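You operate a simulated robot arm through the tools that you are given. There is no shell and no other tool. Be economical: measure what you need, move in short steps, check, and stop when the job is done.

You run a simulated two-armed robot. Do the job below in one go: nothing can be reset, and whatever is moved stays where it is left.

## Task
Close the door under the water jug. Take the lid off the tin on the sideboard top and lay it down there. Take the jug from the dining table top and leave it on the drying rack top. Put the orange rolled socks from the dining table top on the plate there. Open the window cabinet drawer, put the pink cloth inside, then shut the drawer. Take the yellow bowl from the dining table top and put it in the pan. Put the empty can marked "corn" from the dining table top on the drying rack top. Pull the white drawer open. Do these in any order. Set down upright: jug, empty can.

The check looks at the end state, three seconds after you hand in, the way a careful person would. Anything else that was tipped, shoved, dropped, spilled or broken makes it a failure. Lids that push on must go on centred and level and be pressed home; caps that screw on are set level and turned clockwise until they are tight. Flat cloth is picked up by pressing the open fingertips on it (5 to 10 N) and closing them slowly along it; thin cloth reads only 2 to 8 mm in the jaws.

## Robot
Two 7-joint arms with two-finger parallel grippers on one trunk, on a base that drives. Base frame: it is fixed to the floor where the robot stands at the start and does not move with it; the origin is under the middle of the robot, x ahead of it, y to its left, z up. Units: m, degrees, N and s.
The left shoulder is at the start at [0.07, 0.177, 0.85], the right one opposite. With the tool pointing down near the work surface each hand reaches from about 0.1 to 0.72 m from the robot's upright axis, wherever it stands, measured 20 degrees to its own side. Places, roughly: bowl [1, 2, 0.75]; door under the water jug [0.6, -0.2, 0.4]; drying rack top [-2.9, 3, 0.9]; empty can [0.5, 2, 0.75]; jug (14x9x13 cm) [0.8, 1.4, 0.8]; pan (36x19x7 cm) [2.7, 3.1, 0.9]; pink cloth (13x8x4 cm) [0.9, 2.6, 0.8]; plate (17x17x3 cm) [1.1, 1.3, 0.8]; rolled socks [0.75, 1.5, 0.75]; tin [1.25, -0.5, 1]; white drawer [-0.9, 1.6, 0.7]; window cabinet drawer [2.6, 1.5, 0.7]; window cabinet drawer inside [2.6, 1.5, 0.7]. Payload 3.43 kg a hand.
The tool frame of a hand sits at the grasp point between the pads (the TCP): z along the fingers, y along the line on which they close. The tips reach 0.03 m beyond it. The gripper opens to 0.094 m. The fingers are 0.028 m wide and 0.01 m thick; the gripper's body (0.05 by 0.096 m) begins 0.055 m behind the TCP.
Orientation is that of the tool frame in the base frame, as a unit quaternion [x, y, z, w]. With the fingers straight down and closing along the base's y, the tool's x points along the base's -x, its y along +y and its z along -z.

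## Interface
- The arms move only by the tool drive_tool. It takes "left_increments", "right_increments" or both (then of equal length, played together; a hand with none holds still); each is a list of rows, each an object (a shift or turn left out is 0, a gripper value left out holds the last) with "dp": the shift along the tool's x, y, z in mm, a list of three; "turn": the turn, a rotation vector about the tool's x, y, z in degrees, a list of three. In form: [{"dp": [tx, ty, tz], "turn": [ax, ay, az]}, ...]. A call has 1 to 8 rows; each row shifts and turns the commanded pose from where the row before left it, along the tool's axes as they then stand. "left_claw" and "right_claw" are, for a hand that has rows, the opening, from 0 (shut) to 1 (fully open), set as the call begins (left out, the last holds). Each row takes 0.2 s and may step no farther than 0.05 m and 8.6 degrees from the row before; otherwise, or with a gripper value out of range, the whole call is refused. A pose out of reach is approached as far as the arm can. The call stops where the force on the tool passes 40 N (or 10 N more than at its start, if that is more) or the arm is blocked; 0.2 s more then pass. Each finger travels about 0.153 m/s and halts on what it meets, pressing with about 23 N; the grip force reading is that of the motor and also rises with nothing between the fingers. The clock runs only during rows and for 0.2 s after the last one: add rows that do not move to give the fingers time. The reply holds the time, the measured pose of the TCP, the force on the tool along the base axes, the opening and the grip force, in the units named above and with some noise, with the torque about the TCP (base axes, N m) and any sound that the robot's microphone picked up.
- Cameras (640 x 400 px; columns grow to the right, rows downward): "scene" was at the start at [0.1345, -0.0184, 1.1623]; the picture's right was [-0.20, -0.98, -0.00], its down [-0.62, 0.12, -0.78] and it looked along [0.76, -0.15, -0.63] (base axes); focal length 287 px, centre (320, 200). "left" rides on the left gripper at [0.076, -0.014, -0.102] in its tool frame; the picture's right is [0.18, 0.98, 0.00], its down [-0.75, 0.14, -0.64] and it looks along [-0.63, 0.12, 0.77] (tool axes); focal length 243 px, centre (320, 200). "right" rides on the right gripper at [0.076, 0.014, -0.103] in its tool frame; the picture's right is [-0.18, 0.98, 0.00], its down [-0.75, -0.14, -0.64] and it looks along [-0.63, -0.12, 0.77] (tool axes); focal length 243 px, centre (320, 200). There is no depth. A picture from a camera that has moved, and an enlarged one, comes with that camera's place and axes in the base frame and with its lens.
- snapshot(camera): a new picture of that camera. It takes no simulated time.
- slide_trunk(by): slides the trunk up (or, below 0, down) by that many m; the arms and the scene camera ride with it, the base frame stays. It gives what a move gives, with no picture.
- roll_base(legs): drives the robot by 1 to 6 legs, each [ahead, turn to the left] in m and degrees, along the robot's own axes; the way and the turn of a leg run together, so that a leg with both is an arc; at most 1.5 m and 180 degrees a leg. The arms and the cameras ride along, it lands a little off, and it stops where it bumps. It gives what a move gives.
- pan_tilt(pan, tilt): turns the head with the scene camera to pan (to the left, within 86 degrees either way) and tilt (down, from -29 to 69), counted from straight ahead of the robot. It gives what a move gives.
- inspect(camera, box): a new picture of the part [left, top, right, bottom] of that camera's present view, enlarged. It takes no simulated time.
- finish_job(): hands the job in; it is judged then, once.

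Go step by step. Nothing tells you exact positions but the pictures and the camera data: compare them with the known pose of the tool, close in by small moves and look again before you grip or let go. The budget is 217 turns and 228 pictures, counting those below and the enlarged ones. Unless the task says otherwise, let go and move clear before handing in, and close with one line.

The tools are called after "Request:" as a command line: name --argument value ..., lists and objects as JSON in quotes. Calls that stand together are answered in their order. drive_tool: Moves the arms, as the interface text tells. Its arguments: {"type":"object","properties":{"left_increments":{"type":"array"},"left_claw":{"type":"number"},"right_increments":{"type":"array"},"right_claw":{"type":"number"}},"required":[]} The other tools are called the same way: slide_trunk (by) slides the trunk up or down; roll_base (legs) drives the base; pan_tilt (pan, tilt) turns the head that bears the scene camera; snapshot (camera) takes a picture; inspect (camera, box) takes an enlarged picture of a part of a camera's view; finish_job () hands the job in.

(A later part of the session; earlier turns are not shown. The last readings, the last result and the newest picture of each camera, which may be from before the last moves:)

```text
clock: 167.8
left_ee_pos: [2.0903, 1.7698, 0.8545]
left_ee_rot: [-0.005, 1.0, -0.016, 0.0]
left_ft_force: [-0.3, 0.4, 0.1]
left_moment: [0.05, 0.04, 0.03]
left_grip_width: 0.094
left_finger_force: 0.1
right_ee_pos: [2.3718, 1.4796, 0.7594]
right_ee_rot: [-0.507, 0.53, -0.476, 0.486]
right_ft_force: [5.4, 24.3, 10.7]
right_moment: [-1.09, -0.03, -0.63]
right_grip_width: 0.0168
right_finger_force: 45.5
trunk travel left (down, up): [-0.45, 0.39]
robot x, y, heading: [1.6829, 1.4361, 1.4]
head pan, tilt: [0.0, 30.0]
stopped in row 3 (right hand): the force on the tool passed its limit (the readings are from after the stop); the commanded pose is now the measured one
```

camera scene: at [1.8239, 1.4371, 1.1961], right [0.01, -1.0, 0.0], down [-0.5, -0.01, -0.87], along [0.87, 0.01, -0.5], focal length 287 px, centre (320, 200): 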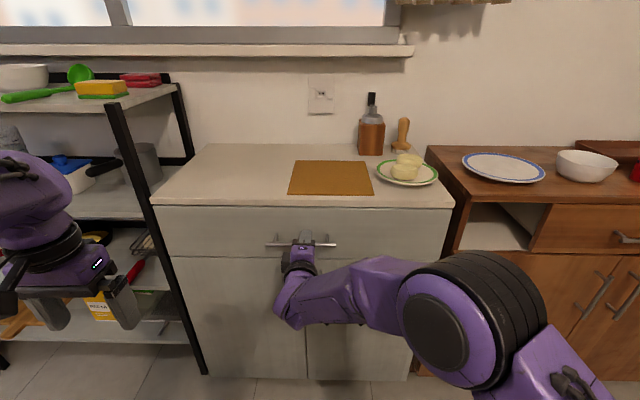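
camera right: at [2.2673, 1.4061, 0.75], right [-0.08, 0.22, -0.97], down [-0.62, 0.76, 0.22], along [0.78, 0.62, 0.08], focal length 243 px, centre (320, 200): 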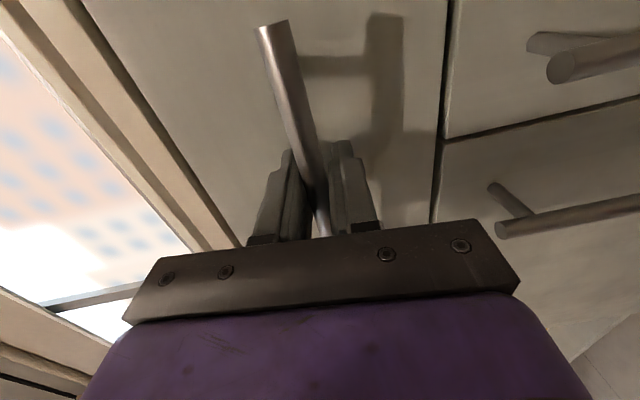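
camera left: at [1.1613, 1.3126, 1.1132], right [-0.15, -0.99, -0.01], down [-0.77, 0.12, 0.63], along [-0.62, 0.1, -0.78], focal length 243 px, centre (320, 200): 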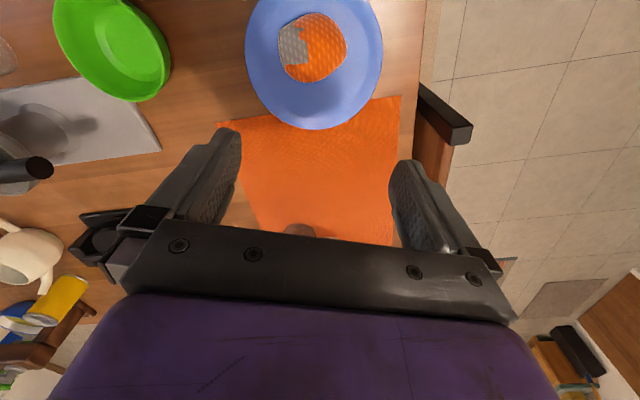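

The force budget is being used by side loads. I'll open, re-centre the hand on the bar and grip again.

Request:
drive_tool --right_increments '[{"dp": [0, 0, 0]}, {"dp": [0, 0, 0]}]' --right_claw 0.5

Request:
snapshot --camera "right"

```text
clock: 168.4
left_ee_pos: [2.0922, 1.7665, 0.8554]
left_ee_rot: [-0.004, 1.0, -0.014, 0.0]
left_ft_force: [0.3, -0.7, -0.2]
left_moment: [0.01, 0.02, 0.0]
left_grip_width: 0.0941
left_finger_force: 0.0
right_ee_pos: [2.3709, 1.475, 0.7573]
right_ee_rot: [-0.505, 0.535, -0.475, 0.483]
right_ft_force: [-0.5, 0.1, -0.7]
right_moment: [-0.03, 0.02, 0.04]
right_grip_width: 0.0469
right_finger_force: 0.1
trunk travel left (down, up): [-0.45, 0.39]
robot x, y, heading: [1.6852, 1.4355, 0.8]
head pan, tilt: [0.0, 30.0]
```

```text
147 pictures are left
camera right: at [2.2656, 1.4021, 0.7482], right [-0.07, 0.22, -0.97], down [-0.61, 0.76, 0.22], along [0.79, 0.61, 0.08], focal length 243 px, centre (320, 200)
```

right: 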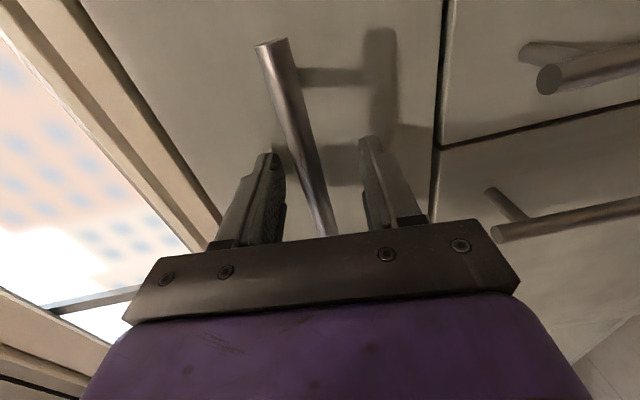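

Request:
drive_tool --right_increments '[{"dp": [0, -4, -2]}, {"dp": [0, -3, 0]}, {"dp": [0, 0, 0]}]'

Request:
drive_tool --right_increments '[{"dp": [0, 0, 0]}, {"dp": [0, 0, 0]}, {"dp": [0, 0, 0]}]' --right_claw 0

```text
clock: 169.2
left_ee_pos: [2.0914, 1.7672, 0.8551]
left_ee_rot: [-0.003, 1.0, -0.014, -0.001]
left_ft_force: [0.0, -0.5, 0.2]
left_moment: [0.01, -0.01, 0.01]
left_grip_width: 0.0941
left_finger_force: 0.0
right_ee_pos: [2.3729, 1.4676, 0.7602]
right_ee_rot: [-0.502, 0.542, -0.474, 0.48]
right_ft_force: [1.1, 0.6, 0.4]
right_moment: [-0.01, 0.01, 0.01]
right_grip_width: 0.0469
right_finger_force: 0.0
trunk travel left (down, up): [-0.45, 0.39]
robot x, y, heading: [1.6783, 1.4349, 0.9]
head pan, tilt: [0.0, 30.0]
```

```text
clock: 170.0
left_ee_pos: [2.0938, 1.7659, 0.8552]
left_ee_rot: [-0.002, 1.0, -0.013, -0.001]
left_ft_force: [-0.6, -0.1, 0.0]
left_moment: [0.0, 0.0, -0.03]
left_grip_width: 0.0939
left_finger_force: 0.1
right_ee_pos: [2.3704, 1.4676, 0.7586]
right_ee_rot: [-0.502, 0.545, -0.472, 0.479]
right_ft_force: [-12.2, -7.5, -24.5]
right_moment: [-1.16, -0.21, -0.3]
right_grip_width: 0.0174
right_finger_force: 45.2
trunk travel left (down, up): [-0.45, 0.39]
robot x, y, heading: [1.6802, 1.4343, 0.9]
head pan, tilt: [0.0, 30.0]
```

Request:
drive_tool --right_increments '[{"dp": [0, 3, -2]}, {"dp": [0, 0, 0]}]'

Request:
drive_tool --right_increments '[{"dp": [0, 0, -3]}, {"dp": [0, 0, -3]}, {"dp": [0, 0, -3]}, {"dp": [0, 0, -3]}, {"dp": [0, 0, -3]}, {"dp": [0, 0, -3]}, {"dp": [0, 0, -3]}, {"dp": [0, 0, -3]}]'

```text
clock: 170.6
left_ee_pos: [2.0945, 1.766, 0.8546]
left_ee_rot: [-0.003, 1.0, -0.014, -0.001]
left_ft_force: [0.4, -0.3, 0.5]
left_moment: [0.0, -0.02, -0.01]
left_grip_width: 0.0939
left_finger_force: 0.1
right_ee_pos: [2.3719, 1.4679, 0.7582]
right_ee_rot: [-0.501, 0.542, -0.474, 0.48]
right_ft_force: [2.0, -5.4, -18.1]
right_moment: [-1.02, -0.13, 0.43]
right_grip_width: 0.0172
right_finger_force: 45.2
trunk travel left (down, up): [-0.45, 0.39]
robot x, y, heading: [1.6831, 1.4337, 0.9]
head pan, tilt: [0.0, 30.0]
```

```text
clock: 172.4
left_ee_pos: [2.0899, 1.7708, 0.8549]
left_ee_rot: [-0.003, 1.0, -0.017, 0.002]
left_ft_force: [-0.2, 0.3, -0.3]
left_moment: [0.04, 0.0, -0.01]
left_grip_width: 0.0941
left_finger_force: 0.0
right_ee_pos: [2.3448, 1.4688, 0.7579]
right_ee_rot: [-0.502, 0.542, -0.476, 0.477]
right_ft_force: [-0.2, 29.8, 15.8]
right_moment: [-1.17, -0.01, -0.38]
right_grip_width: 0.0169
right_finger_force: 45.2
trunk travel left (down, up): [-0.45, 0.39]
robot x, y, heading: [1.6808, 1.4315, 1.2]
head pan, tilt: [0.0, 30.0]
```

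The drawer is moving. I'll relieve the sideways load and keep pulling in small steps.

Request:
drive_tool --right_increments '[{"dp": [-5, 1, -2]}, {"dp": [-4, 1, -4]}, {"dp": [0, 0, -5]}, {"dp": [0, 0, -5]}, {"dp": [0, 0, -5]}, {"dp": [0, 0, -5]}, {"dp": [0, 0, -5]}, {"dp": [0, 0, -5]}]'

Request:
snapshot --camera "scene"

```text
clock: 174.2
left_ee_pos: [2.0889, 1.7676, 0.8551]
left_ee_rot: [-0.003, 1.0, -0.015, 0.001]
left_ft_force: [-0.1, -0.8, -0.4]
left_moment: [-0.01, 0.0, 0.01]
left_grip_width: 0.0941
left_finger_force: 0.0
right_ee_pos: [2.3144, 1.4698, 0.7588]
right_ee_rot: [-0.497, 0.551, -0.474, 0.474]
right_ft_force: [-1.4, 4.6, 18.7]
right_moment: [-1.24, 0.01, 0.35]
right_grip_width: 0.0174
right_finger_force: 44.9
trunk travel left (down, up): [-0.45, 0.39]
robot x, y, heading: [1.6809, 1.4369, 0.8]
head pan, tilt: [0.0, 30.0]
```

```text
146 pictures are left
camera scene: at [1.8205, 1.4372, 1.1967], right [0.02, -1.0, 0.0], down [-0.5, -0.01, -0.87], along [0.87, 0.01, -0.5], focal length 287 px, centre (320, 200)
```

scene: 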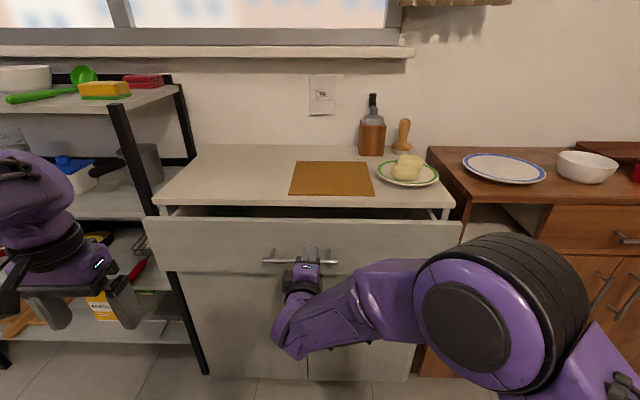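

It opens well. Continue pulling.

Request:
drive_tool --right_increments '[{"dp": [-1, -3, -8]}, {"dp": [-1, 0, -10]}, {"dp": [-1, 0, -10]}, {"dp": [-1, 0, -10]}, {"dp": [-1, 0, -10]}, {"dp": [-1, 0, -10]}, {"dp": [-1, 0, -10]}, {"dp": [-1, 0, -10]}]'

Request:
drive_tool --right_increments '[{"dp": [-1, 0, -8]}, {"dp": [-1, 0, -10]}, {"dp": [-1, 0, -10]}, {"dp": [-1, 0, -10]}, {"dp": [-1, 0, -10]}, {"dp": [-1, 0, -10]}, {"dp": [-1, 0, -10]}]'

Request:
snapshot --camera "scene"

```text
clock: 175.6
left_ee_pos: [2.0913, 1.7667, 0.8529]
left_ee_rot: [-0.003, 1.0, -0.016, 0.001]
left_ft_force: [0.0, -0.1, 0.3]
left_moment: [-0.01, 0.02, 0.01]
left_grip_width: 0.0941
left_finger_force: 0.0
right_ee_pos: [2.2655, 1.4685, 0.7573]
right_ee_rot: [-0.49, 0.57, -0.466, 0.467]
right_ft_force: [2.4, 7.2, 17.3]
right_moment: [-1.1, 0.08, 0.85]
right_grip_width: 0.0183
right_finger_force: 44.7
trunk travel left (down, up): [-0.45, 0.39]
robot x, y, heading: [1.6866, 1.4347, 1.2]
head pan, tilt: [0.0, 30.0]
stopped in row 7 (right hand): the force on the tool passed its limit (the readings are from after the stop); the commanded pose is now the measured one
```

```text
clock: 175.9
left_ee_pos: [2.0909, 1.7694, 0.8548]
left_ee_rot: [-0.004, 1.0, -0.017, 0.001]
left_ft_force: [0.3, -0.3, -0.1]
left_moment: [0.04, 0.03, 0.03]
left_grip_width: 0.094
left_finger_force: 0.1
right_ee_pos: [2.2642, 1.4686, 0.7577]
right_ee_rot: [-0.487, 0.572, -0.466, 0.467]
right_ft_force: [0.2, 14.8, 12.2]
right_moment: [-1.24, 0.08, -0.76]
right_grip_width: 0.0183
right_finger_force: 44.6
trunk travel left (down, up): [-0.45, 0.39]
robot x, y, heading: [1.681, 1.4378, 1.2]
head pan, tilt: [0.0, 30.0]
stopped in row 1 (right hand): the force on the tool passed its limit (the readings are from after the stop); the commanded pose is now the measured one
```

```text
145 pictures are left
camera scene: at [1.8233, 1.4387, 1.1961], right [0.02, -1.0, 0.0], down [-0.5, -0.01, -0.87], along [0.87, 0.02, -0.5], focal length 287 px, centre (320, 200)
```

scene: 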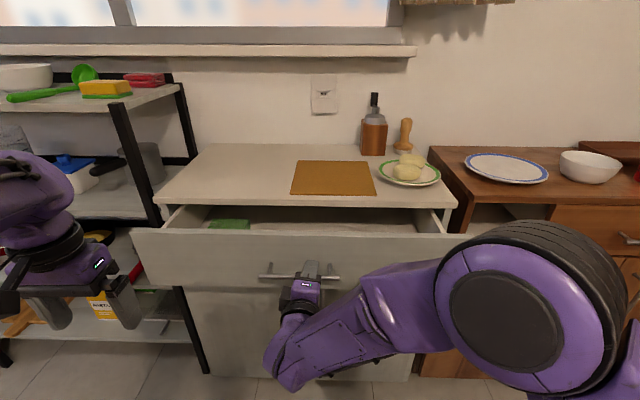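

About 11 cm open. I'll use the base to pull further.

Request:
roll_base --legs '[[-0.06, 0]]'

Request:
roll_base --legs '[[-0.06, 0]]'

Request:
snapshot --camera "scene"

```text
clock: 176.9
left_ee_pos: [2.0299, 1.7685, 0.8541]
left_ee_rot: [-0.004, 1.0, -0.017, 0.0]
left_ft_force: [-0.6, -0.3, -0.5]
left_moment: [-0.02, -0.01, 0.01]
left_grip_width: 0.0941
left_finger_force: 0.1
right_ee_pos: [2.2019, 1.4698, 0.7578]
right_ee_rot: [-0.489, 0.572, -0.465, 0.466]
right_ft_force: [0.2, 30.6, 7.0]
right_moment: [-1.09, 0.04, -0.05]
right_grip_width: 0.0181
right_finger_force: 44.7
trunk travel left (down, up): [-0.45, 0.39]
robot x, y, heading: [1.6217, 1.4368, 1.4]
head pan, tilt: [0.0, 30.0]
```

```text
clock: 177.9
left_ee_pos: [1.9696, 1.7687, 0.8537]
left_ee_rot: [-0.004, 1.0, -0.018, 0.002]
left_ft_force: [-0.4, 0.0, 0.5]
left_moment: [-0.02, -0.05, 0.01]
left_grip_width: 0.094
left_finger_force: 0.1
right_ee_pos: [2.143, 1.469, 0.7577]
right_ee_rot: [-0.49, 0.572, -0.463, 0.467]
right_ft_force: [-0.4, 38.3, 3.4]
right_moment: [-1.16, 0.01, -0.53]
right_grip_width: 0.0182
right_finger_force: 44.6
trunk travel left (down, up): [-0.45, 0.39]
robot x, y, heading: [1.5619, 1.4328, 1.2]
head pan, tilt: [0.0, 30.0]
```

```text
144 pictures are left
camera scene: at [1.7014, 1.4407, 1.1965], right [0.02, -1.0, 0.01], down [-0.5, -0.02, -0.87], along [0.87, 0.02, -0.5], focal length 287 px, centre (320, 200)
```

scene: 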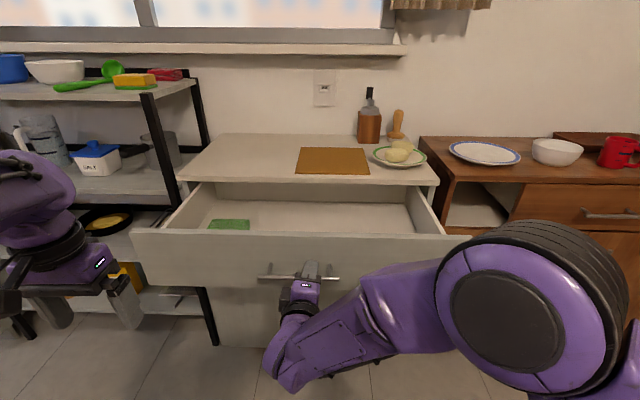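

The drawer is open about 23 cm. Release and withdraw the hand.

Request:
drive_tool --right_increments '[{"dp": [0, 0, 0]}, {"dp": [0, 0, 0]}, {"dp": [0, 0, -10]}, {"dp": [0, 0, -15]}, {"dp": [0, 0, -15]}, {"dp": [0, 0, -15]}]' --right_claw 0.5

Request:
snapshot --camera "scene"

Request:
snapshot --camera "right"

```text
clock: 179.0
left_ee_pos: [1.9666, 1.7686, 0.8557]
left_ee_rot: [-0.007, 1.0, -0.018, 0.002]
left_ft_force: [0.2, -0.8, -0.4]
left_moment: [0.05, 0.03, 0.01]
left_grip_width: 0.0944
left_finger_force: 0.0
right_ee_pos: [2.1226, 1.4551, 0.7404]
right_ee_rot: [-0.482, 0.608, -0.442, 0.451]
right_ft_force: [-0.9, 28.4, 30.9]
right_moment: [-1.25, -0.9, 0.63]
right_grip_width: 0.0613
right_finger_force: 13.3
trunk travel left (down, up): [-0.45, 0.39]
robot x, y, heading: [1.5617, 1.4333, 1.7]
head pan, tilt: [0.0, 30.0]
stopped in row 5 (right hand): the force on the tool passed its limit (the readings are from after the stop); the commanded pose is now the measured one
```

```text
143 pictures are left
camera scene: at [1.6991, 1.4376, 1.1973], right [0.03, -1.0, 0.0], down [-0.5, -0.02, -0.87], along [0.87, 0.02, -0.5], focal length 287 px, centre (320, 200)
```

scene: 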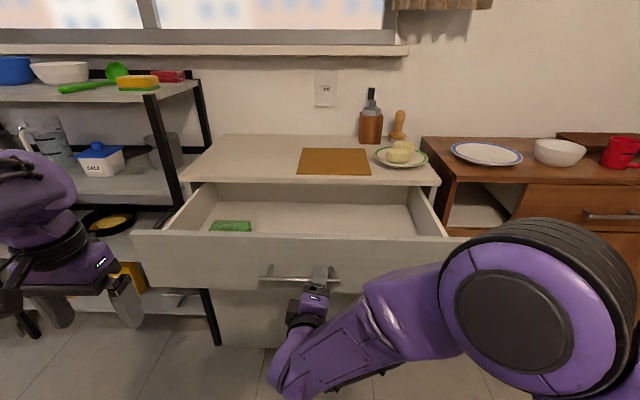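

```text
142 pictures are left
camera right: at [2.0095, 1.3924, 0.7368], right [-0.16, 0.32, -0.93], down [-0.5, 0.79, 0.36], along [0.85, 0.53, 0.04], focal length 243 px, centre (320, 200)
```

right: 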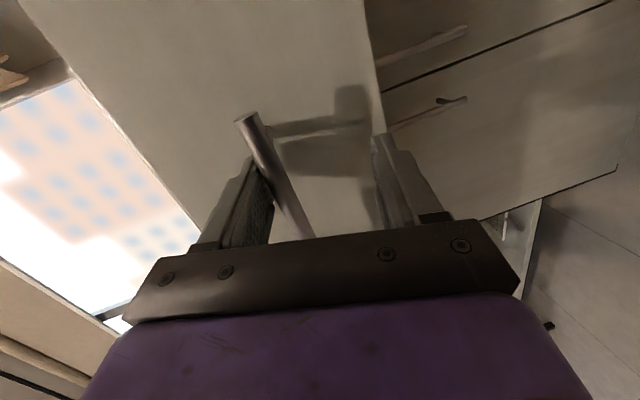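

The hand drifted down and sideways against the bar. I'll shift it up and left, then retreat.

Request:
drive_tool --right_increments '[{"dp": [-6, -8, 0]}, {"dp": [-6, -8, 0]}, {"dp": [0, 0, 0]}]' --right_claw 1

Request:
snapshot --camera "right"

```text
clock: 179.8
left_ee_pos: [1.9698, 1.7665, 0.8551]
left_ee_rot: [-0.006, 1.0, -0.016, 0.001]
left_ft_force: [0.0, -0.5, 0.4]
left_moment: [0.05, -0.02, -0.03]
left_grip_width: 0.0939
left_finger_force: 0.0
right_ee_pos: [2.1312, 1.4457, 0.7366]
right_ee_rot: [-0.474, 0.636, -0.43, 0.431]
right_ft_force: [-1.0, 0.1, 0.0]
right_moment: [0.0, -0.02, 0.03]
right_grip_width: 0.0937
right_finger_force: 0.0
trunk travel left (down, up): [-0.45, 0.39]
robot x, y, heading: [1.5602, 1.4286, 1.5]
head pan, tilt: [0.0, 30.0]
```

```text
141 pictures are left
camera right: at [2.0161, 1.388, 0.739], right [-0.19, 0.36, -0.91], down [-0.45, 0.8, 0.41], along [0.87, 0.49, 0.0], focal length 243 px, centre (320, 200)
```

right: 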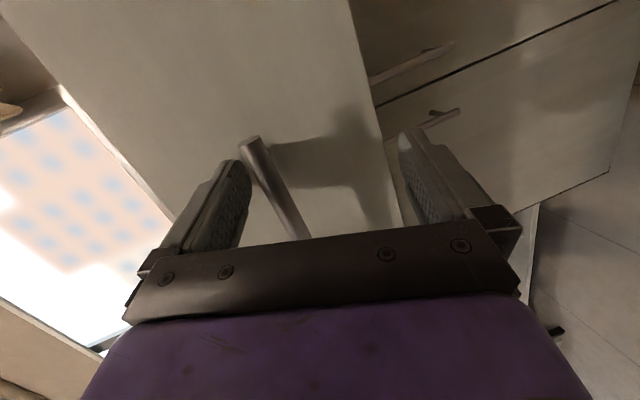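

Request:
roll_base --legs '[[-0.05, 0]]'

Request:
snapshot --camera "right"

```text
clock: 180.7
left_ee_pos: [1.9189, 1.7653, 0.8556]
left_ee_rot: [-0.006, 1.0, -0.016, 0.001]
left_ft_force: [-0.4, -0.3, 0.4]
left_moment: [-0.02, -0.03, -0.01]
left_grip_width: 0.0938
left_finger_force: 0.0
right_ee_pos: [2.083, 1.4434, 0.7483]
right_ee_rot: [-0.467, 0.632, -0.435, 0.439]
right_ft_force: [-0.4, 0.6, -0.4]
right_moment: [-0.01, 0.01, 0.0]
right_grip_width: 0.0941
right_finger_force: 0.0
trunk travel left (down, up): [-0.45, 0.39]
robot x, y, heading: [1.5164, 1.4343, 1.4]
head pan, tilt: [0.0, 30.0]
```

```text
140 pictures are left
camera right: at [1.9685, 1.3862, 0.7478], right [-0.17, 0.36, -0.92], down [-0.45, 0.8, 0.4], along [0.87, 0.48, 0.02], focal length 243 px, centre (320, 200)
```

right: 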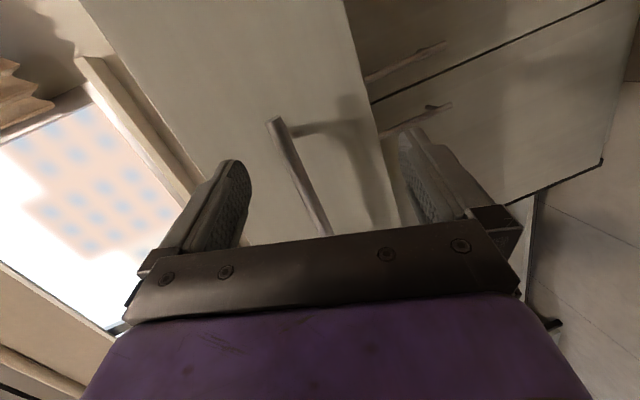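

Clear of the bar. I'll raise the trunk and return the right hand to pointing down.

Request:
slide_trunk --by 0.3

Request:
drive_tool --right_increments '[{"turn": [0, 0, 8.1]}, {"turn": [0, 0, 8.1]}, {"turn": [0, 0, 8.1]}, {"turn": [0, 0, 8.1]}, {"turn": [0, 0, 8.1]}, {"turn": [0, 0, 8.1]}, {"turn": [0, 0, 8.1]}, {"turn": [0, 0, 8.1]}]'

Request:
drive_tool --right_increments '[{"turn": [0, 0, 8.1]}, {"turn": [0, 0, 8.1]}, {"turn": [0, 8.4, 0]}, {"turn": [0, 8.4, 0]}, {"turn": [0, 8.4, 0]}, {"turn": [0, 8.4, 0]}, {"turn": [0, 8.4, 0]}, {"turn": [0, 8.4, 0]}]'

Request:
drive_tool --right_increments '[{"turn": [0, 8.4, 0]}, {"turn": [0, 8.4, 0]}, {"turn": [0, 8.4, 0]}, {"turn": [0, 0, -8]}]'

Request:
snapshot --camera "scene"

```text
clock: 183.7
left_ee_pos: [1.9214, 1.7646, 1.1554]
left_ee_rot: [-0.005, 1.0, -0.016, 0.001]
left_ft_force: [0.0, 0.4, -0.7]
left_moment: [0.01, 0.01, -0.04]
left_grip_width: 0.0944
left_finger_force: 0.0
right_ee_pos: [2.0873, 1.4413, 1.0486]
right_ee_rot: [-0.465, 0.636, -0.433, 0.438]
right_ft_force: [0.2, -0.1, -0.7]
right_moment: [-0.03, 0.0, 0.03]
right_grip_width: 0.0941
right_finger_force: 0.2
trunk travel left (down, up): [-0.75, 0.09]
robot x, y, heading: [1.511, 1.4323, 1.6]
head pan, tilt: [0.0, 30.0]
```

```text
clock: 185.7
left_ee_pos: [1.9203, 1.765, 1.1551]
left_ee_rot: [-0.005, 1.0, -0.015, 0.001]
left_ft_force: [0.4, 0.0, 0.5]
left_moment: [0.0, -0.01, 0.02]
left_grip_width: 0.0938
left_finger_force: 0.0
right_ee_pos: [2.0989, 1.4181, 1.0627]
right_ee_rot: [-0.003, 0.794, -0.121, 0.596]
right_ft_force: [-0.1, 0.2, -0.7]
right_moment: [0.05, 0.01, -0.04]
right_grip_width: 0.094
right_finger_force: 0.0
trunk travel left (down, up): [-0.75, 0.09]
robot x, y, heading: [1.5109, 1.4308, 1.3]
head pan, tilt: [0.0, 30.0]
stopped in row 8 (right hand): the arm was blocked; the commanded pose is now the measured one
```

```text
clock: 187.5
left_ee_pos: [1.9205, 1.7645, 1.1545]
left_ee_rot: [-0.005, 1.0, -0.016, 0.0]
left_ft_force: [0.7, 0.3, -0.4]
left_moment: [-0.01, -0.01, 0.02]
left_grip_width: 0.0942
left_finger_force: 0.1
right_ee_pos: [2.0998, 1.4206, 1.0612]
right_ee_rot: [0.108, 0.971, 0.013, 0.214]
right_ft_force: [-0.4, 0.2, -0.4]
right_moment: [-0.01, 0.01, -0.01]
right_grip_width: 0.094
right_finger_force: 0.0
trunk travel left (down, up): [-0.75, 0.09]
robot x, y, heading: [1.5124, 1.4309, 1.5]
head pan, tilt: [0.0, 30.0]
```

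```text
clock: 188.5
left_ee_pos: [1.92, 1.7647, 1.1554]
left_ee_rot: [-0.005, 1.0, -0.015, 0.002]
left_ft_force: [-0.1, 0.2, 0.9]
left_moment: [-0.02, 0.0, -0.02]
left_grip_width: 0.0939
left_finger_force: 0.1
right_ee_pos: [2.0986, 1.4205, 1.0632]
right_ee_rot: [0.034, 0.999, 0.036, -0.001]
right_ft_force: [-1.0, -0.4, 0.1]
right_moment: [-0.04, -0.01, 0.0]
right_grip_width: 0.0941
right_finger_force: 0.2
trunk travel left (down, up): [-0.75, 0.09]
robot x, y, heading: [1.5096, 1.4276, 1.6]
head pan, tilt: [0.0, 30.0]
```

```text
139 pictures are left
camera scene: at [1.6529, 1.4338, 1.4964], right [0.02, -1.0, 0.0], down [-0.5, -0.01, -0.87], along [0.87, 0.02, -0.5], focal length 287 px, centre (320, 200)
```

scene: 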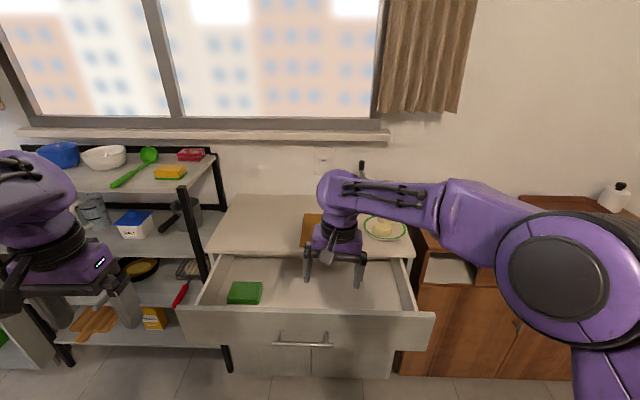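

The drawer stands open with room inside. Now I'll drive along the table's right side to the pink cloth.

Request:
roll_base --legs '[[0, 80], [1.05, 0], [0, 98]]'

Request:
pan_tilt --pan 0 --tilt 45

Request:
snapshot --camera "scene"

```text
clock: 201.4
left_ee_pos: [1.2518, 2.1617, 1.1559]
left_ee_rot: [1.0, -0.024, 0.0, -0.015]
left_ft_force: [0.6, -0.3, 0.7]
left_moment: [0.0, 0.03, -0.01]
left_grip_width: 0.0939
left_finger_force: 0.1
right_ee_pos: [1.092, 2.516, 1.0622]
right_ee_rot: [0.997, -0.062, -0.002, 0.037]
right_ft_force: [0.5, 0.3, 0.5]
right_moment: [-0.01, -0.02, -0.01]
right_grip_width: 0.0941
right_finger_force: 0.0
trunk travel left (down, up): [-0.75, 0.09]
robot x, y, heading: [1.6767, 2.4687, 178.2]
head pan, tilt: [0.0, 30.0]
```

```text
clock: 202.1
left_ee_pos: [1.2512, 2.1605, 1.1548]
left_ee_rot: [1.0, -0.023, -0.001, -0.015]
left_ft_force: [-0.5, -0.4, -0.1]
left_moment: [-0.01, 0.01, 0.04]
left_grip_width: 0.094
left_finger_force: 0.2
right_ee_pos: [1.0937, 2.5149, 1.0616]
right_ee_rot: [0.997, -0.062, -0.002, 0.036]
right_ft_force: [0.2, -0.1, 0.7]
right_moment: [0.0, -0.02, -0.01]
right_grip_width: 0.0939
right_finger_force: 0.0
trunk travel left (down, up): [-0.75, 0.09]
robot x, y, heading: [1.6758, 2.4711, 178.3]
head pan, tilt: [0.0, 45.0]
```

```text
138 pictures are left
camera scene: at [1.5465, 2.4729, 1.4738], right [0.03, 1.0, 0.0], down [0.71, -0.02, -0.71], along [-0.71, 0.02, -0.71], focal length 287 px, centre (320, 200)
```

scene: 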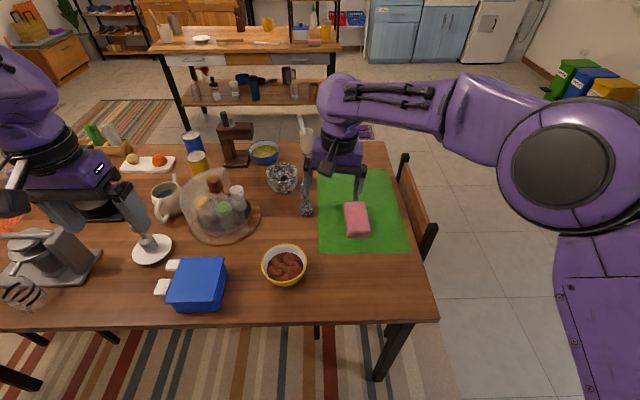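

The pink folded cloth is at about (0.94,2.61) and the yellow bowl with chili at (1.105,2.385). I'll move closer and put the right hand over the cloth.

Request:
roll_base --legs '[[0.1, 0]]'

Request:
drive_tool --right_increments '[{"dp": [-22, -30, 0], "turn": [4.2, 0, 0]}, {"dp": [-22, -30, 10]}, {"dp": [-22, -28, 20]}, {"dp": [0, 0, 30]}, {"dp": [0, 0, 30]}]'

Request:
snapshot --camera "right"

```text
clock: 203.3
left_ee_pos: [1.1535, 2.1663, 1.1555]
left_ee_rot: [1.0, -0.024, -0.001, -0.016]
left_ft_force: [0.1, 0.1, -0.3]
left_moment: [-0.02, 0.02, 0.02]
left_grip_width: 0.0941
left_finger_force: 0.2
right_ee_pos: [0.9939, 2.52, 1.0639]
right_ee_rot: [0.997, -0.064, -0.002, 0.036]
right_ft_force: [0.1, 0.3, 0.6]
right_moment: [-0.03, 0.05, -0.03]
right_grip_width: 0.094
right_finger_force: 0.1
trunk travel left (down, up): [-0.75, 0.09]
robot x, y, heading: [1.5779, 2.4715, 178.1]
head pan, tilt: [0.0, 45.0]
```

```text
clock: 204.5
left_ee_pos: [1.1494, 2.164, 1.1545]
left_ee_rot: [1.0, -0.024, 0.0, -0.015]
left_ft_force: [-0.6, 0.2, -0.2]
left_moment: [0.04, 0.0, 0.01]
left_grip_width: 0.0941
left_finger_force: 0.1
right_ee_pos: [0.9386, 2.6177, 0.9687]
right_ee_rot: [0.998, -0.063, 0.001, 0.0]
right_ft_force: [-0.4, -0.3, 0.2]
right_moment: [-0.02, -0.01, -0.03]
right_grip_width: 0.094
right_finger_force: 0.1
trunk travel left (down, up): [-0.75, 0.09]
robot x, y, heading: [1.5779, 2.4706, 177.9]
head pan, tilt: [0.0, 45.0]
```

```text
137 pictures are left
camera right: at [1.0109, 2.5946, 1.0714], right [-0.31, -0.95, 0.0], down [-0.73, 0.24, 0.64], along [-0.61, 0.2, -0.77], focal length 243 px, centre (320, 200)
```

right: 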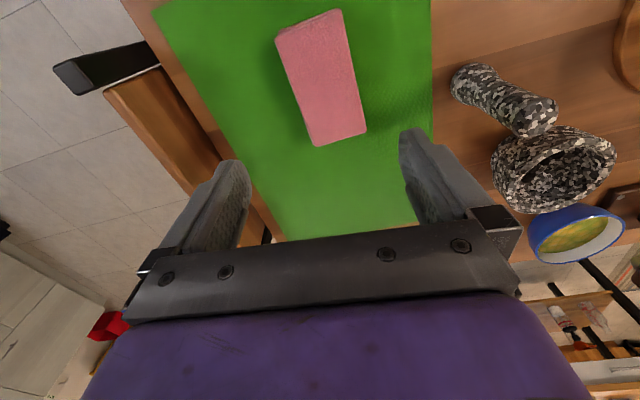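

Cloth lies along x, about 7 cm wide in y. I'll align and descend astride it.

Request:
drive_tool --right_increments '[{"dp": [8, 4, 20], "turn": [0, 0, -7]}, {"dp": [0, 0, 40]}, {"dp": [0, 0, 40]}, {"dp": [0, 0, 40]}, {"dp": [0, 0, 25]}, {"dp": [0, 0, 0]}]'

Request:
snapshot --camera "right"

```text
clock: 205.9
left_ee_pos: [1.152, 2.1659, 1.155]
left_ee_rot: [1.0, -0.024, 0.0, -0.015]
left_ft_force: [-0.1, 0.5, -0.6]
left_moment: [-0.01, 0.02, -0.02]
left_grip_width: 0.0938
left_finger_force: 0.1
right_ee_pos: [0.9474, 2.6102, 0.8067]
right_ee_rot: [1.0, -0.002, 0.002, 0.0]
right_ft_force: [1.3, -0.7, 0.4]
right_moment: [0.02, 0.0, 0.01]
right_grip_width: 0.094
right_finger_force: 0.1
trunk travel left (down, up): [-0.75, 0.09]
robot x, y, heading: [1.5792, 2.4749, 178.0]
head pan, tilt: [0.0, 45.0]
```

```text
136 pictures are left
camera right: at [1.0236, 2.597, 0.9083], right [-0.19, -0.98, 0.0], down [-0.75, 0.14, 0.64], along [-0.63, 0.12, -0.77], focal length 243 px, centre (320, 200)
```

right: 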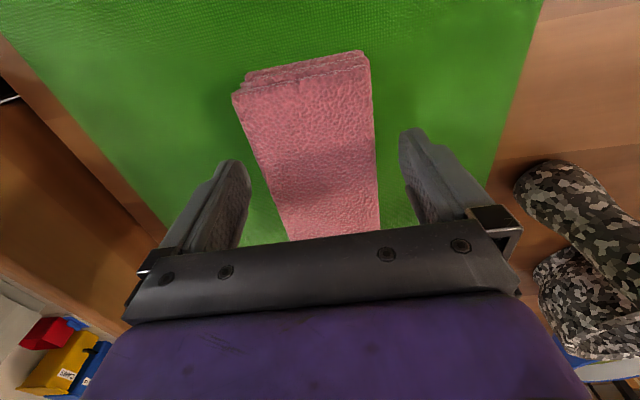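

Request:
drive_tool --right_increments '[{"dp": [0, 1, 12]}, {"dp": [0, 0, 5]}, {"dp": [0, 0, 0]}]'

Request:
drive_tool --right_increments '[{"dp": [0, 0, 0]}, {"dp": [0, 0, 0]}, {"dp": [0, 0, 0]}, {"dp": [0, 0, 0]}, {"dp": [0, 0, -20]}, {"dp": [0, 0, -30]}, {"dp": [0, 0, -40]}, {"dp": [0, 0, -40]}]' --right_claw 0

Request:
snapshot --camera "right"

```text
clock: 206.7
left_ee_pos: [1.1513, 2.1645, 1.1554]
left_ee_rot: [1.0, -0.024, 0.0, -0.015]
left_ft_force: [0.4, 0.5, 0.5]
left_moment: [-0.03, -0.02, -0.01]
left_grip_width: 0.094
left_finger_force: 0.0
right_ee_pos: [0.9472, 2.6103, 0.7884]
right_ee_rot: [1.0, -0.002, 0.001, -0.001]
right_ft_force: [0.1, -0.3, 0.2]
right_moment: [0.01, 0.02, 0.0]
right_grip_width: 0.0941
right_finger_force: 0.2
trunk travel left (down, up): [-0.75, 0.09]
robot x, y, heading: [1.5771, 2.478, 178.0]
head pan, tilt: [0.0, 45.0]
```

```text
clock: 208.5
left_ee_pos: [1.1522, 2.1652, 1.1555]
left_ee_rot: [1.0, -0.024, 0.0, -0.016]
left_ft_force: [0.3, -0.2, -0.9]
left_moment: [-0.03, 0.01, 0.01]
left_grip_width: 0.0938
left_finger_force: 0.0
right_ee_pos: [0.9453, 2.6132, 0.919]
right_ee_rot: [1.0, -0.002, 0.001, -0.001]
right_ft_force: [0.8, -0.2, -0.5]
right_moment: [0.0, -0.01, 0.0]
right_grip_width: 0.0737
right_finger_force: 23.3
trunk travel left (down, up): [-0.75, 0.09]
robot x, y, heading: [1.5798, 2.4718, 178.0]
head pan, tilt: [0.0, 45.0]
```

```text
135 pictures are left
camera right: at [1.0218, 2.5983, 1.0215], right [-0.19, -0.98, 0.0], down [-0.75, 0.14, 0.64], along [-0.63, 0.12, -0.77], focal length 243 px, centre (320, 200)
```

right: 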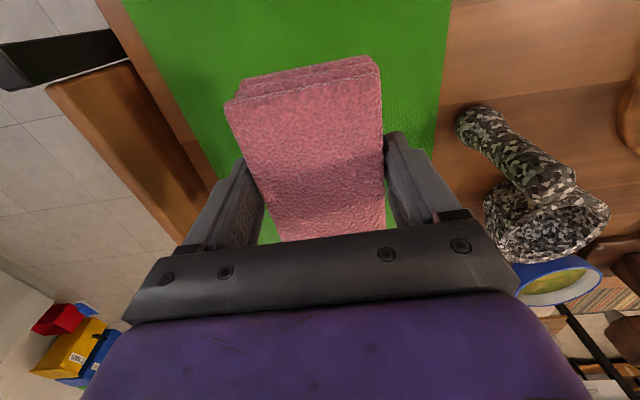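

The cloth is held. I'll draw the hand in and up, then carry the cloth to the drawer.

Request:
drive_tool --right_increments '[{"dp": [40, 0, -25]}, {"dp": [40, 0, -25]}, {"dp": [40, 0, -25]}, {"dp": [40, 0, -25]}, {"dp": [40, 0, -20]}]'

Request:
roll_base --legs '[[-0.1, 0], [0, -134], [0, -134], [0.85, 0], [0, 90]]'

Request:
pan_tilt --pan 0 --tilt 40

Request:
snapshot --camera "scene"

```text
clock: 209.7
left_ee_pos: [1.1527, 2.1664, 1.1577]
left_ee_rot: [1.0, -0.025, -0.001, -0.016]
left_ft_force: [0.3, 0.3, 0.1]
left_moment: [-0.03, -0.01, 0.01]
left_grip_width: 0.0941
left_finger_force: 0.0
right_ee_pos: [1.1495, 2.6122, 1.0388]
right_ee_rot: [1.0, -0.003, 0.0, -0.001]
right_ft_force: [0.0, 0.4, -1.0]
right_moment: [-0.02, 0.03, -0.02]
right_grip_width: 0.0734
right_finger_force: 22.8
trunk travel left (down, up): [-0.75, 0.09]
robot x, y, heading: [1.576, 2.4743, 177.9]
head pan, tilt: [0.0, 45.0]
```

```text
clock: 230.0
left_ee_pos: [2.0773, 1.9312, 1.1546]
left_ee_rot: [0.02, 1.0, -0.017, 0.001]
left_ft_force: [-0.6, -0.6, -0.2]
left_moment: [0.03, 0.0, -0.01]
left_grip_width: 0.0939
left_finger_force: 0.0
right_ee_pos: [2.0871, 1.4839, 1.0382]
right_ee_rot: [-0.003, 1.0, 0.0, -0.001]
right_ft_force: [-0.1, 0.8, -0.4]
right_moment: [-0.01, 0.05, 0.01]
right_grip_width: 0.0698
right_finger_force: 23.1
trunk travel left (down, up): [-0.75, 0.09]
robot x, y, heading: [1.6561, 1.6174, -1.5]
head pan, tilt: [0.0, 45.0]
```

```text
clock: 230.6
left_ee_pos: [2.0781, 1.9306, 1.1552]
left_ee_rot: [0.019, 1.0, -0.016, 0.001]
left_ft_force: [-0.1, -0.1, -0.1]
left_moment: [-0.01, 0.04, 0.01]
left_grip_width: 0.094
left_finger_force: 0.0
right_ee_pos: [2.0881, 1.4843, 1.0383]
right_ee_rot: [-0.003, 1.0, 0.0, 0.0]
right_ft_force: [-0.6, 0.2, -0.6]
right_moment: [0.02, 0.0, 0.03]
right_grip_width: 0.0697
right_finger_force: 22.5
trunk travel left (down, up): [-0.75, 0.09]
robot x, y, heading: [1.6531, 1.619, -1.3]
head pan, tilt: [0.0, 40.0]
```

```text
134 pictures are left
camera scene: at [1.7897, 1.6133, 1.4809], right [-0.02, -1.0, 0.0], down [-0.64, 0.01, -0.77], along [0.77, -0.02, -0.64], focal length 287 px, centre (320, 200)
```

scene: 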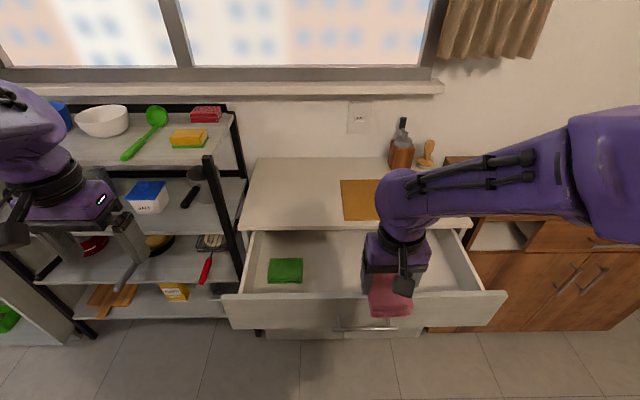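

The drawer is open below. I'll move the cloth over its middle at about (2.31,1.47) and lower it.

Request:
drive_tool --right_increments '[{"dp": [-45, 0, 0]}, {"dp": [-45, 0, 0]}, {"dp": [-45, 0, 0]}, {"dp": [-45, 0, 0]}, {"dp": [-40, 0, 0]}, {"dp": [0, 0, 40]}, {"dp": [0, 0, 40]}, {"dp": [0, 0, 20]}]'

Request:
snapshot --camera "scene"

Request:
snapshot --camera "right"

```text
clock: 232.4
left_ee_pos: [2.0772, 1.9313, 1.1559]
left_ee_rot: [0.019, 1.0, -0.015, -0.001]
left_ft_force: [0.0, 0.2, -0.7]
left_moment: [-0.03, 0.01, -0.03]
left_grip_width: 0.0941
left_finger_force: 0.1
right_ee_pos: [2.3072, 1.4874, 0.9392]
right_ee_rot: [-0.004, 1.0, 0.0, 0.0]
right_ft_force: [0.0, -0.6, 0.0]
right_moment: [-0.01, 0.01, 0.03]
right_grip_width: 0.0696
right_finger_force: 22.9
trunk travel left (down, up): [-0.75, 0.09]
robot x, y, heading: [1.6499, 1.6178, -1.2]
head pan, tilt: [0.0, 40.0]
```

```text
133 pictures are left
camera scene: at [1.7905, 1.6131, 1.4809], right [-0.02, -1.0, 0.0], down [-0.64, 0.01, -0.77], along [0.77, -0.02, -0.64], focal length 287 px, centre (320, 200)
```

scene: 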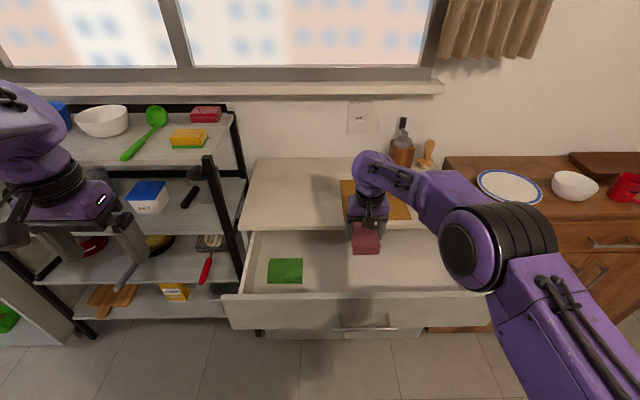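

```text
132 pictures are left
camera right: at [2.2323, 1.501, 1.041], right [0.18, 0.98, 0.0], down [0.76, -0.14, 0.64], along [0.63, -0.11, -0.77], focal length 243 px, centre (320, 200)
```

right: 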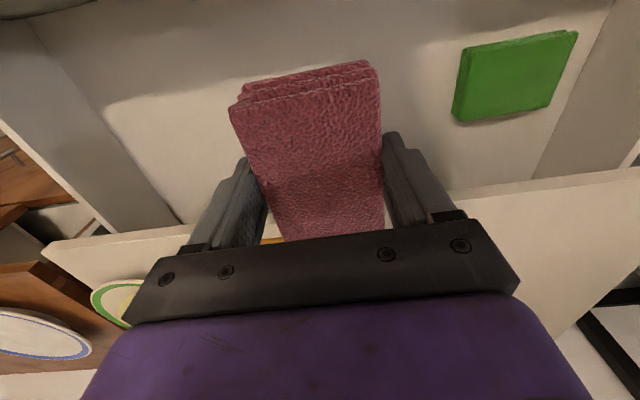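

The cloth's far end is near the counter edge, so I'll shift back 2 cm and lower it.

Request:
drive_tool --right_increments '[{"dp": [19, 0, 0]}, {"dp": [0, 0, 40]}, {"dp": [0, 0, 40]}, {"dp": [0, 0, 40]}, {"dp": [0, 0, 20]}, {"dp": [0, 0, 0]}]'

Request:
snapshot --camera "right"

Request:
inspect --camera "scene" --box '[220, 180, 508, 360]'

```text
clock: 233.8
left_ee_pos: [2.0771, 1.9305, 1.155]
left_ee_rot: [0.019, 1.0, -0.016, 0.001]
left_ft_force: [-0.7, 0.5, -0.3]
left_moment: [0.03, -0.02, 0.0]
left_grip_width: 0.0939
left_finger_force: 0.0
right_ee_pos: [2.2859, 1.4856, 0.7997]
right_ee_rot: [-0.004, 1.0, 0.0, 0.001]
right_ft_force: [0.0, 0.1, -0.2]
right_moment: [0.03, 0.02, 0.0]
right_grip_width: 0.0696
right_finger_force: 22.5
trunk travel left (down, up): [-0.75, 0.09]
robot x, y, heading: [1.6519, 1.6191, -1.5]
head pan, tilt: [0.0, 40.0]
```

```text
131 pictures are left
camera right: at [2.2104, 1.4999, 0.9019], right [0.18, 0.98, 0.0], down [0.76, -0.14, 0.64], along [0.63, -0.11, -0.77], focal length 243 px, centre (320, 200)
```

right: 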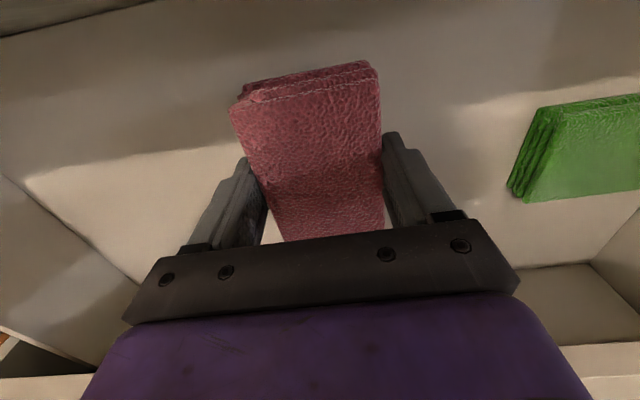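

```text
2.22 times, centred on (364, 270) of scene
camera zoom: at [1.7894, 1.6134, 1.481], right [-0.02, -1.0, 0.0], down [-0.64, 0.01, -0.77], along [0.77, -0.02, -0.64], focal length 639 px, centre (222, 44)
```

zoom: 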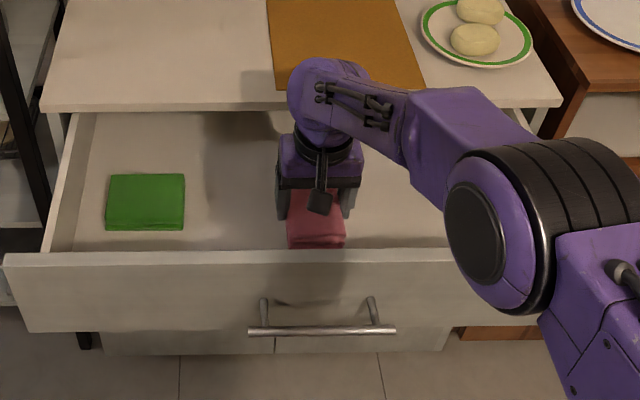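

Request:
drive_tool --right_increments '[{"dp": [0, 0, 15]}, {"dp": [0, 0, 10]}, {"dp": [0, 0, 8]}, {"dp": [0, 0, 6]}, {"dp": [0, 0, 5]}, {"dp": [0, 0, 4]}]'

Request:
inspect --camera "scene" --box '[220, 180, 508, 360]'

```text
clock: 235.2
left_ee_pos: [2.078, 1.9309, 1.1562]
left_ee_rot: [0.019, 1.0, -0.016, 0.001]
left_ft_force: [0.1, 0.0, -0.4]
left_moment: [0.01, -0.01, 0.01]
left_grip_width: 0.0939
left_finger_force: 0.0
right_ee_pos: [2.2885, 1.4869, 0.7493]
right_ee_rot: [-0.003, 1.0, 0.0, -0.001]
right_ft_force: [-0.2, -0.1, -0.1]
right_moment: [0.04, 0.03, 0.02]
right_grip_width: 0.0693
right_finger_force: 23.7
trunk travel left (down, up): [-0.75, 0.09]
robot x, y, heading: [1.6534, 1.6171, -1.1]
head pan, tilt: [0.0, 40.0]
```

```text
2.22 times, centred on (364, 270) of scene
camera zoom: at [1.7899, 1.6132, 1.481], right [-0.02, -1.0, 0.0], down [-0.64, 0.01, -0.77], along [0.77, -0.02, -0.64], focal length 639 px, centre (222, 44)
```

zoom: 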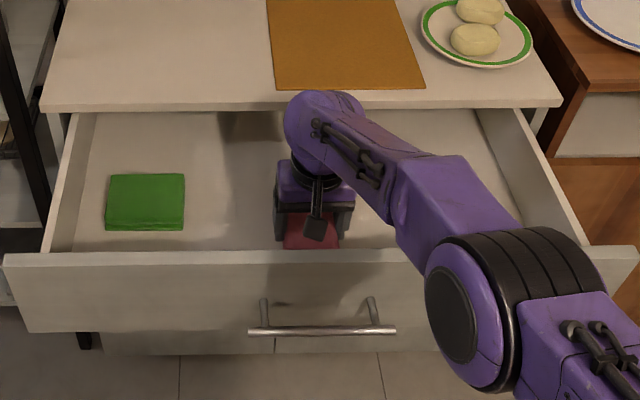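

Request:
drive_tool --right_increments '[{"dp": [0, 0, 5]}, {"dp": [0, 0, 5]}, {"dp": [0, 0, 4]}, {"dp": [0, 0, 4]}]'

Request:
snapshot --camera "right"

```text
clock: 236.1
left_ee_pos: [2.0749, 1.9326, 1.156]
left_ee_rot: [0.017, 1.0, -0.017, 0.002]
left_ft_force: [-0.2, 0.2, 0.6]
left_moment: [-0.01, 0.04, 0.0]
left_grip_width: 0.0941
left_finger_force: 0.0
right_ee_pos: [2.289, 1.4855, 0.7452]
right_ee_rot: [-0.005, 1.0, 0.002, 0.009]
right_ft_force: [1.0, 2.6, 25.7]
right_moment: [-0.36, 1.03, -0.02]
right_grip_width: 0.0696
right_finger_force: 23.1
right hand out of reach, approached as far as the arm can: row 3
trunk travel left (down, up): [-0.75, 0.09]
robot x, y, heading: [1.6559, 1.6172, -1.3]
head pan, tilt: [0.0, 40.0]
stopped in row 4 (right hand): the force on the tool passed its limit (the readings are from after the stop); the commanded pose is now the measured one
```

```text
128 pictures are left
camera right: at [2.2122, 1.4996, 0.8477], right [0.18, 0.98, 0.01], down [0.74, -0.14, 0.65], along [0.65, -0.11, -0.76], focal length 243 px, centre (320, 200)
```

right: 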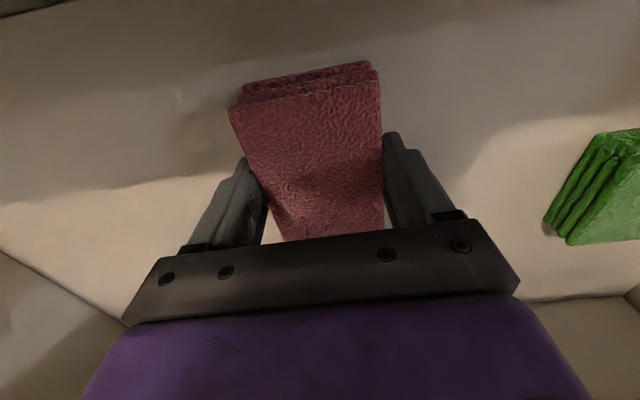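

Contact is felt. The cloth is in the drawer, so I'll release it and rise.

Request:
drive_tool --right_increments '[{"dp": [0, 0, -1]}, {"dp": [0, 0, 0]}, {"dp": [0, 0, 0]}, {"dp": [0, 0, -20]}, {"dp": [0, 0, -40]}, {"dp": [0, 0, -40]}, {"dp": [0, 0, -40]}, {"dp": [0, 0, -40]}]' --right_claw 1

Request:
drive_tool --right_increments '[{"dp": [0, 0, -40]}, {"dp": [0, 0, -40]}, {"dp": [40, 0, 0]}, {"dp": [40, 0, 0]}, {"dp": [40, 0, 0]}, {"dp": [40, 0, 0]}]'

Request:
snapshot --camera "scene"

```text
clock: 237.9
left_ee_pos: [2.0765, 1.9317, 1.1565]
left_ee_rot: [0.018, 1.0, -0.017, 0.001]
left_ft_force: [0.3, -0.4, 0.0]
left_moment: [0.03, 0.01, -0.02]
left_grip_width: 0.094
left_finger_force: 0.0
right_ee_pos: [2.2864, 1.4848, 0.9222]
right_ee_rot: [-0.004, 1.0, 0.002, 0.005]
right_ft_force: [-0.2, -0.5, -0.8]
right_moment: [0.02, -0.01, -0.02]
right_grip_width: 0.0941
right_finger_force: 0.1
trunk travel left (down, up): [-0.75, 0.09]
robot x, y, heading: [1.6546, 1.6131, -1.3]
head pan, tilt: [0.0, 40.0]
```

```text
clock: 239.3
left_ee_pos: [2.0751, 1.9316, 1.1566]
left_ee_rot: [0.019, 1.0, -0.016, 0.002]
left_ft_force: [-0.7, 0.1, 0.1]
left_moment: [0.02, -0.05, 0.03]
left_grip_width: 0.0939
left_finger_force: 0.0
right_ee_pos: [2.1252, 1.4798, 1.0003]
right_ee_rot: [-0.005, 1.0, 0.001, 0.005]
right_ft_force: [-0.6, -0.5, -0.1]
right_moment: [-0.03, 0.01, -0.02]
right_grip_width: 0.0941
right_finger_force: 0.0
trunk travel left (down, up): [-0.75, 0.09]
robot x, y, heading: [1.6531, 1.619, -1.1]
head pan, tilt: [0.0, 40.0]
```

```text
127 pictures are left
camera scene: at [1.7874, 1.6133, 1.4812], right [-0.02, -1.0, 0.0], down [-0.64, 0.01, -0.77], along [0.77, -0.02, -0.64], focal length 287 px, centre (320, 200)
```

scene: 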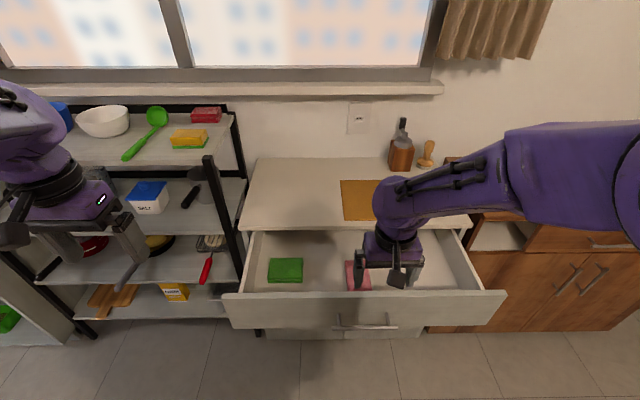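

The cloth is in the drawer. To shut it, I'll tilt the closed right hand 45° forward and push the front panel above the handle.

Request:
drive_tool --right_increments '[{"turn": [0, -7.5, 0]}, {"turn": [0, -7.5, 0]}, {"turn": [0, -7.5, 0]}, {"turn": [0, -7.5, 0]}, {"turn": [0, -7.5, 0]}, {"turn": [0, -7.5, 0]}, {"dp": [0, 0, 0]}]' --right_claw 0

Request:
slide_trunk --by -0.18

Request:
snapshot --camera "scene"

Request:
snapshot --camera "right"

```text
clock: 240.9
left_ee_pos: [2.0765, 1.9318, 1.1561]
left_ee_rot: [0.019, 1.0, -0.015, 0.0]
left_ft_force: [0.2, 0.0, -0.1]
left_moment: [0.01, 0.02, 0.01]
left_grip_width: 0.0942
left_finger_force: 0.0
right_ee_pos: [2.1269, 1.4812, 1.0047]
right_ee_rot: [0.006, 0.922, 0.011, 0.387]
right_ft_force: [0.4, -1.0, 0.9]
right_moment: [-0.03, 0.0, 0.0]
right_grip_width: 0.0
right_finger_force: 23.5
trunk travel left (down, up): [-0.75, 0.09]
robot x, y, heading: [1.6517, 1.6193, -1.3]
head pan, tilt: [0.0, 40.0]
```

```text
clock: 242.9
left_ee_pos: [2.0776, 1.9326, 0.9758]
left_ee_rot: [0.019, 1.0, -0.016, 0.001]
left_ft_force: [0.7, -0.5, -0.1]
left_moment: [-0.01, -0.02, 0.01]
left_grip_width: 0.0941
left_finger_force: 0.0
right_ee_pos: [2.1266, 1.4844, 0.8248]
right_ee_rot: [0.004, 0.922, 0.013, 0.387]
right_ft_force: [-0.2, 0.0, 0.5]
right_moment: [0.0, 0.01, -0.01]
right_grip_width: 0.0
right_finger_force: 23.1
trunk travel left (down, up): [-0.57, 0.27]
robot x, y, heading: [1.6525, 1.621, -1.3]
head pan, tilt: [0.0, 40.0]
```

```text
126 pictures are left
camera scene: at [1.7895, 1.6133, 1.3011], right [-0.02, -1.0, 0.0], down [-0.64, 0.01, -0.77], along [0.77, -0.02, -0.64], focal length 287 px, centre (320, 200)
```

scene: 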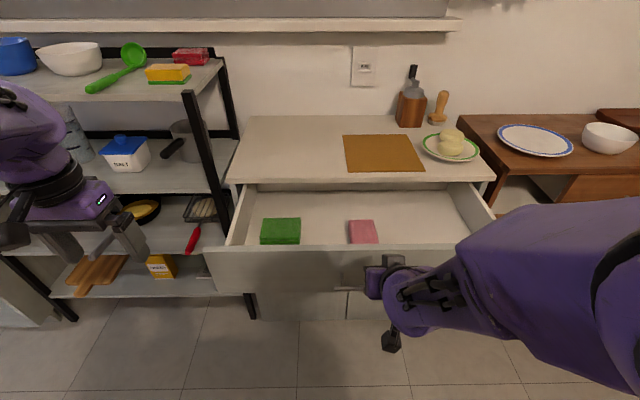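

```text
125 pictures are left
camera right: at [2.0006, 1.4985, 0.8426], right [0.13, 0.98, 0.16], down [0.07, -0.17, 0.98], along [0.99, -0.11, -0.09], focal length 243 px, centre (320, 200)
```

right: 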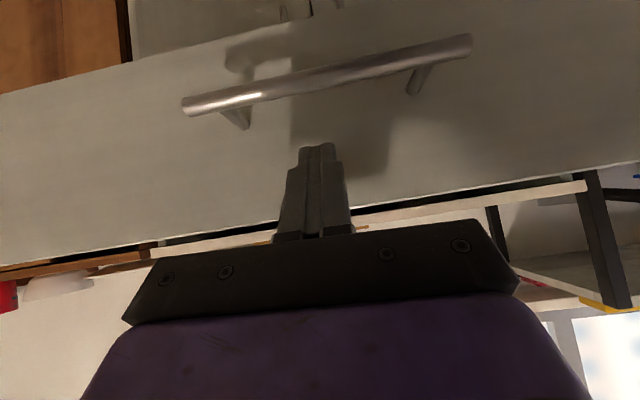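

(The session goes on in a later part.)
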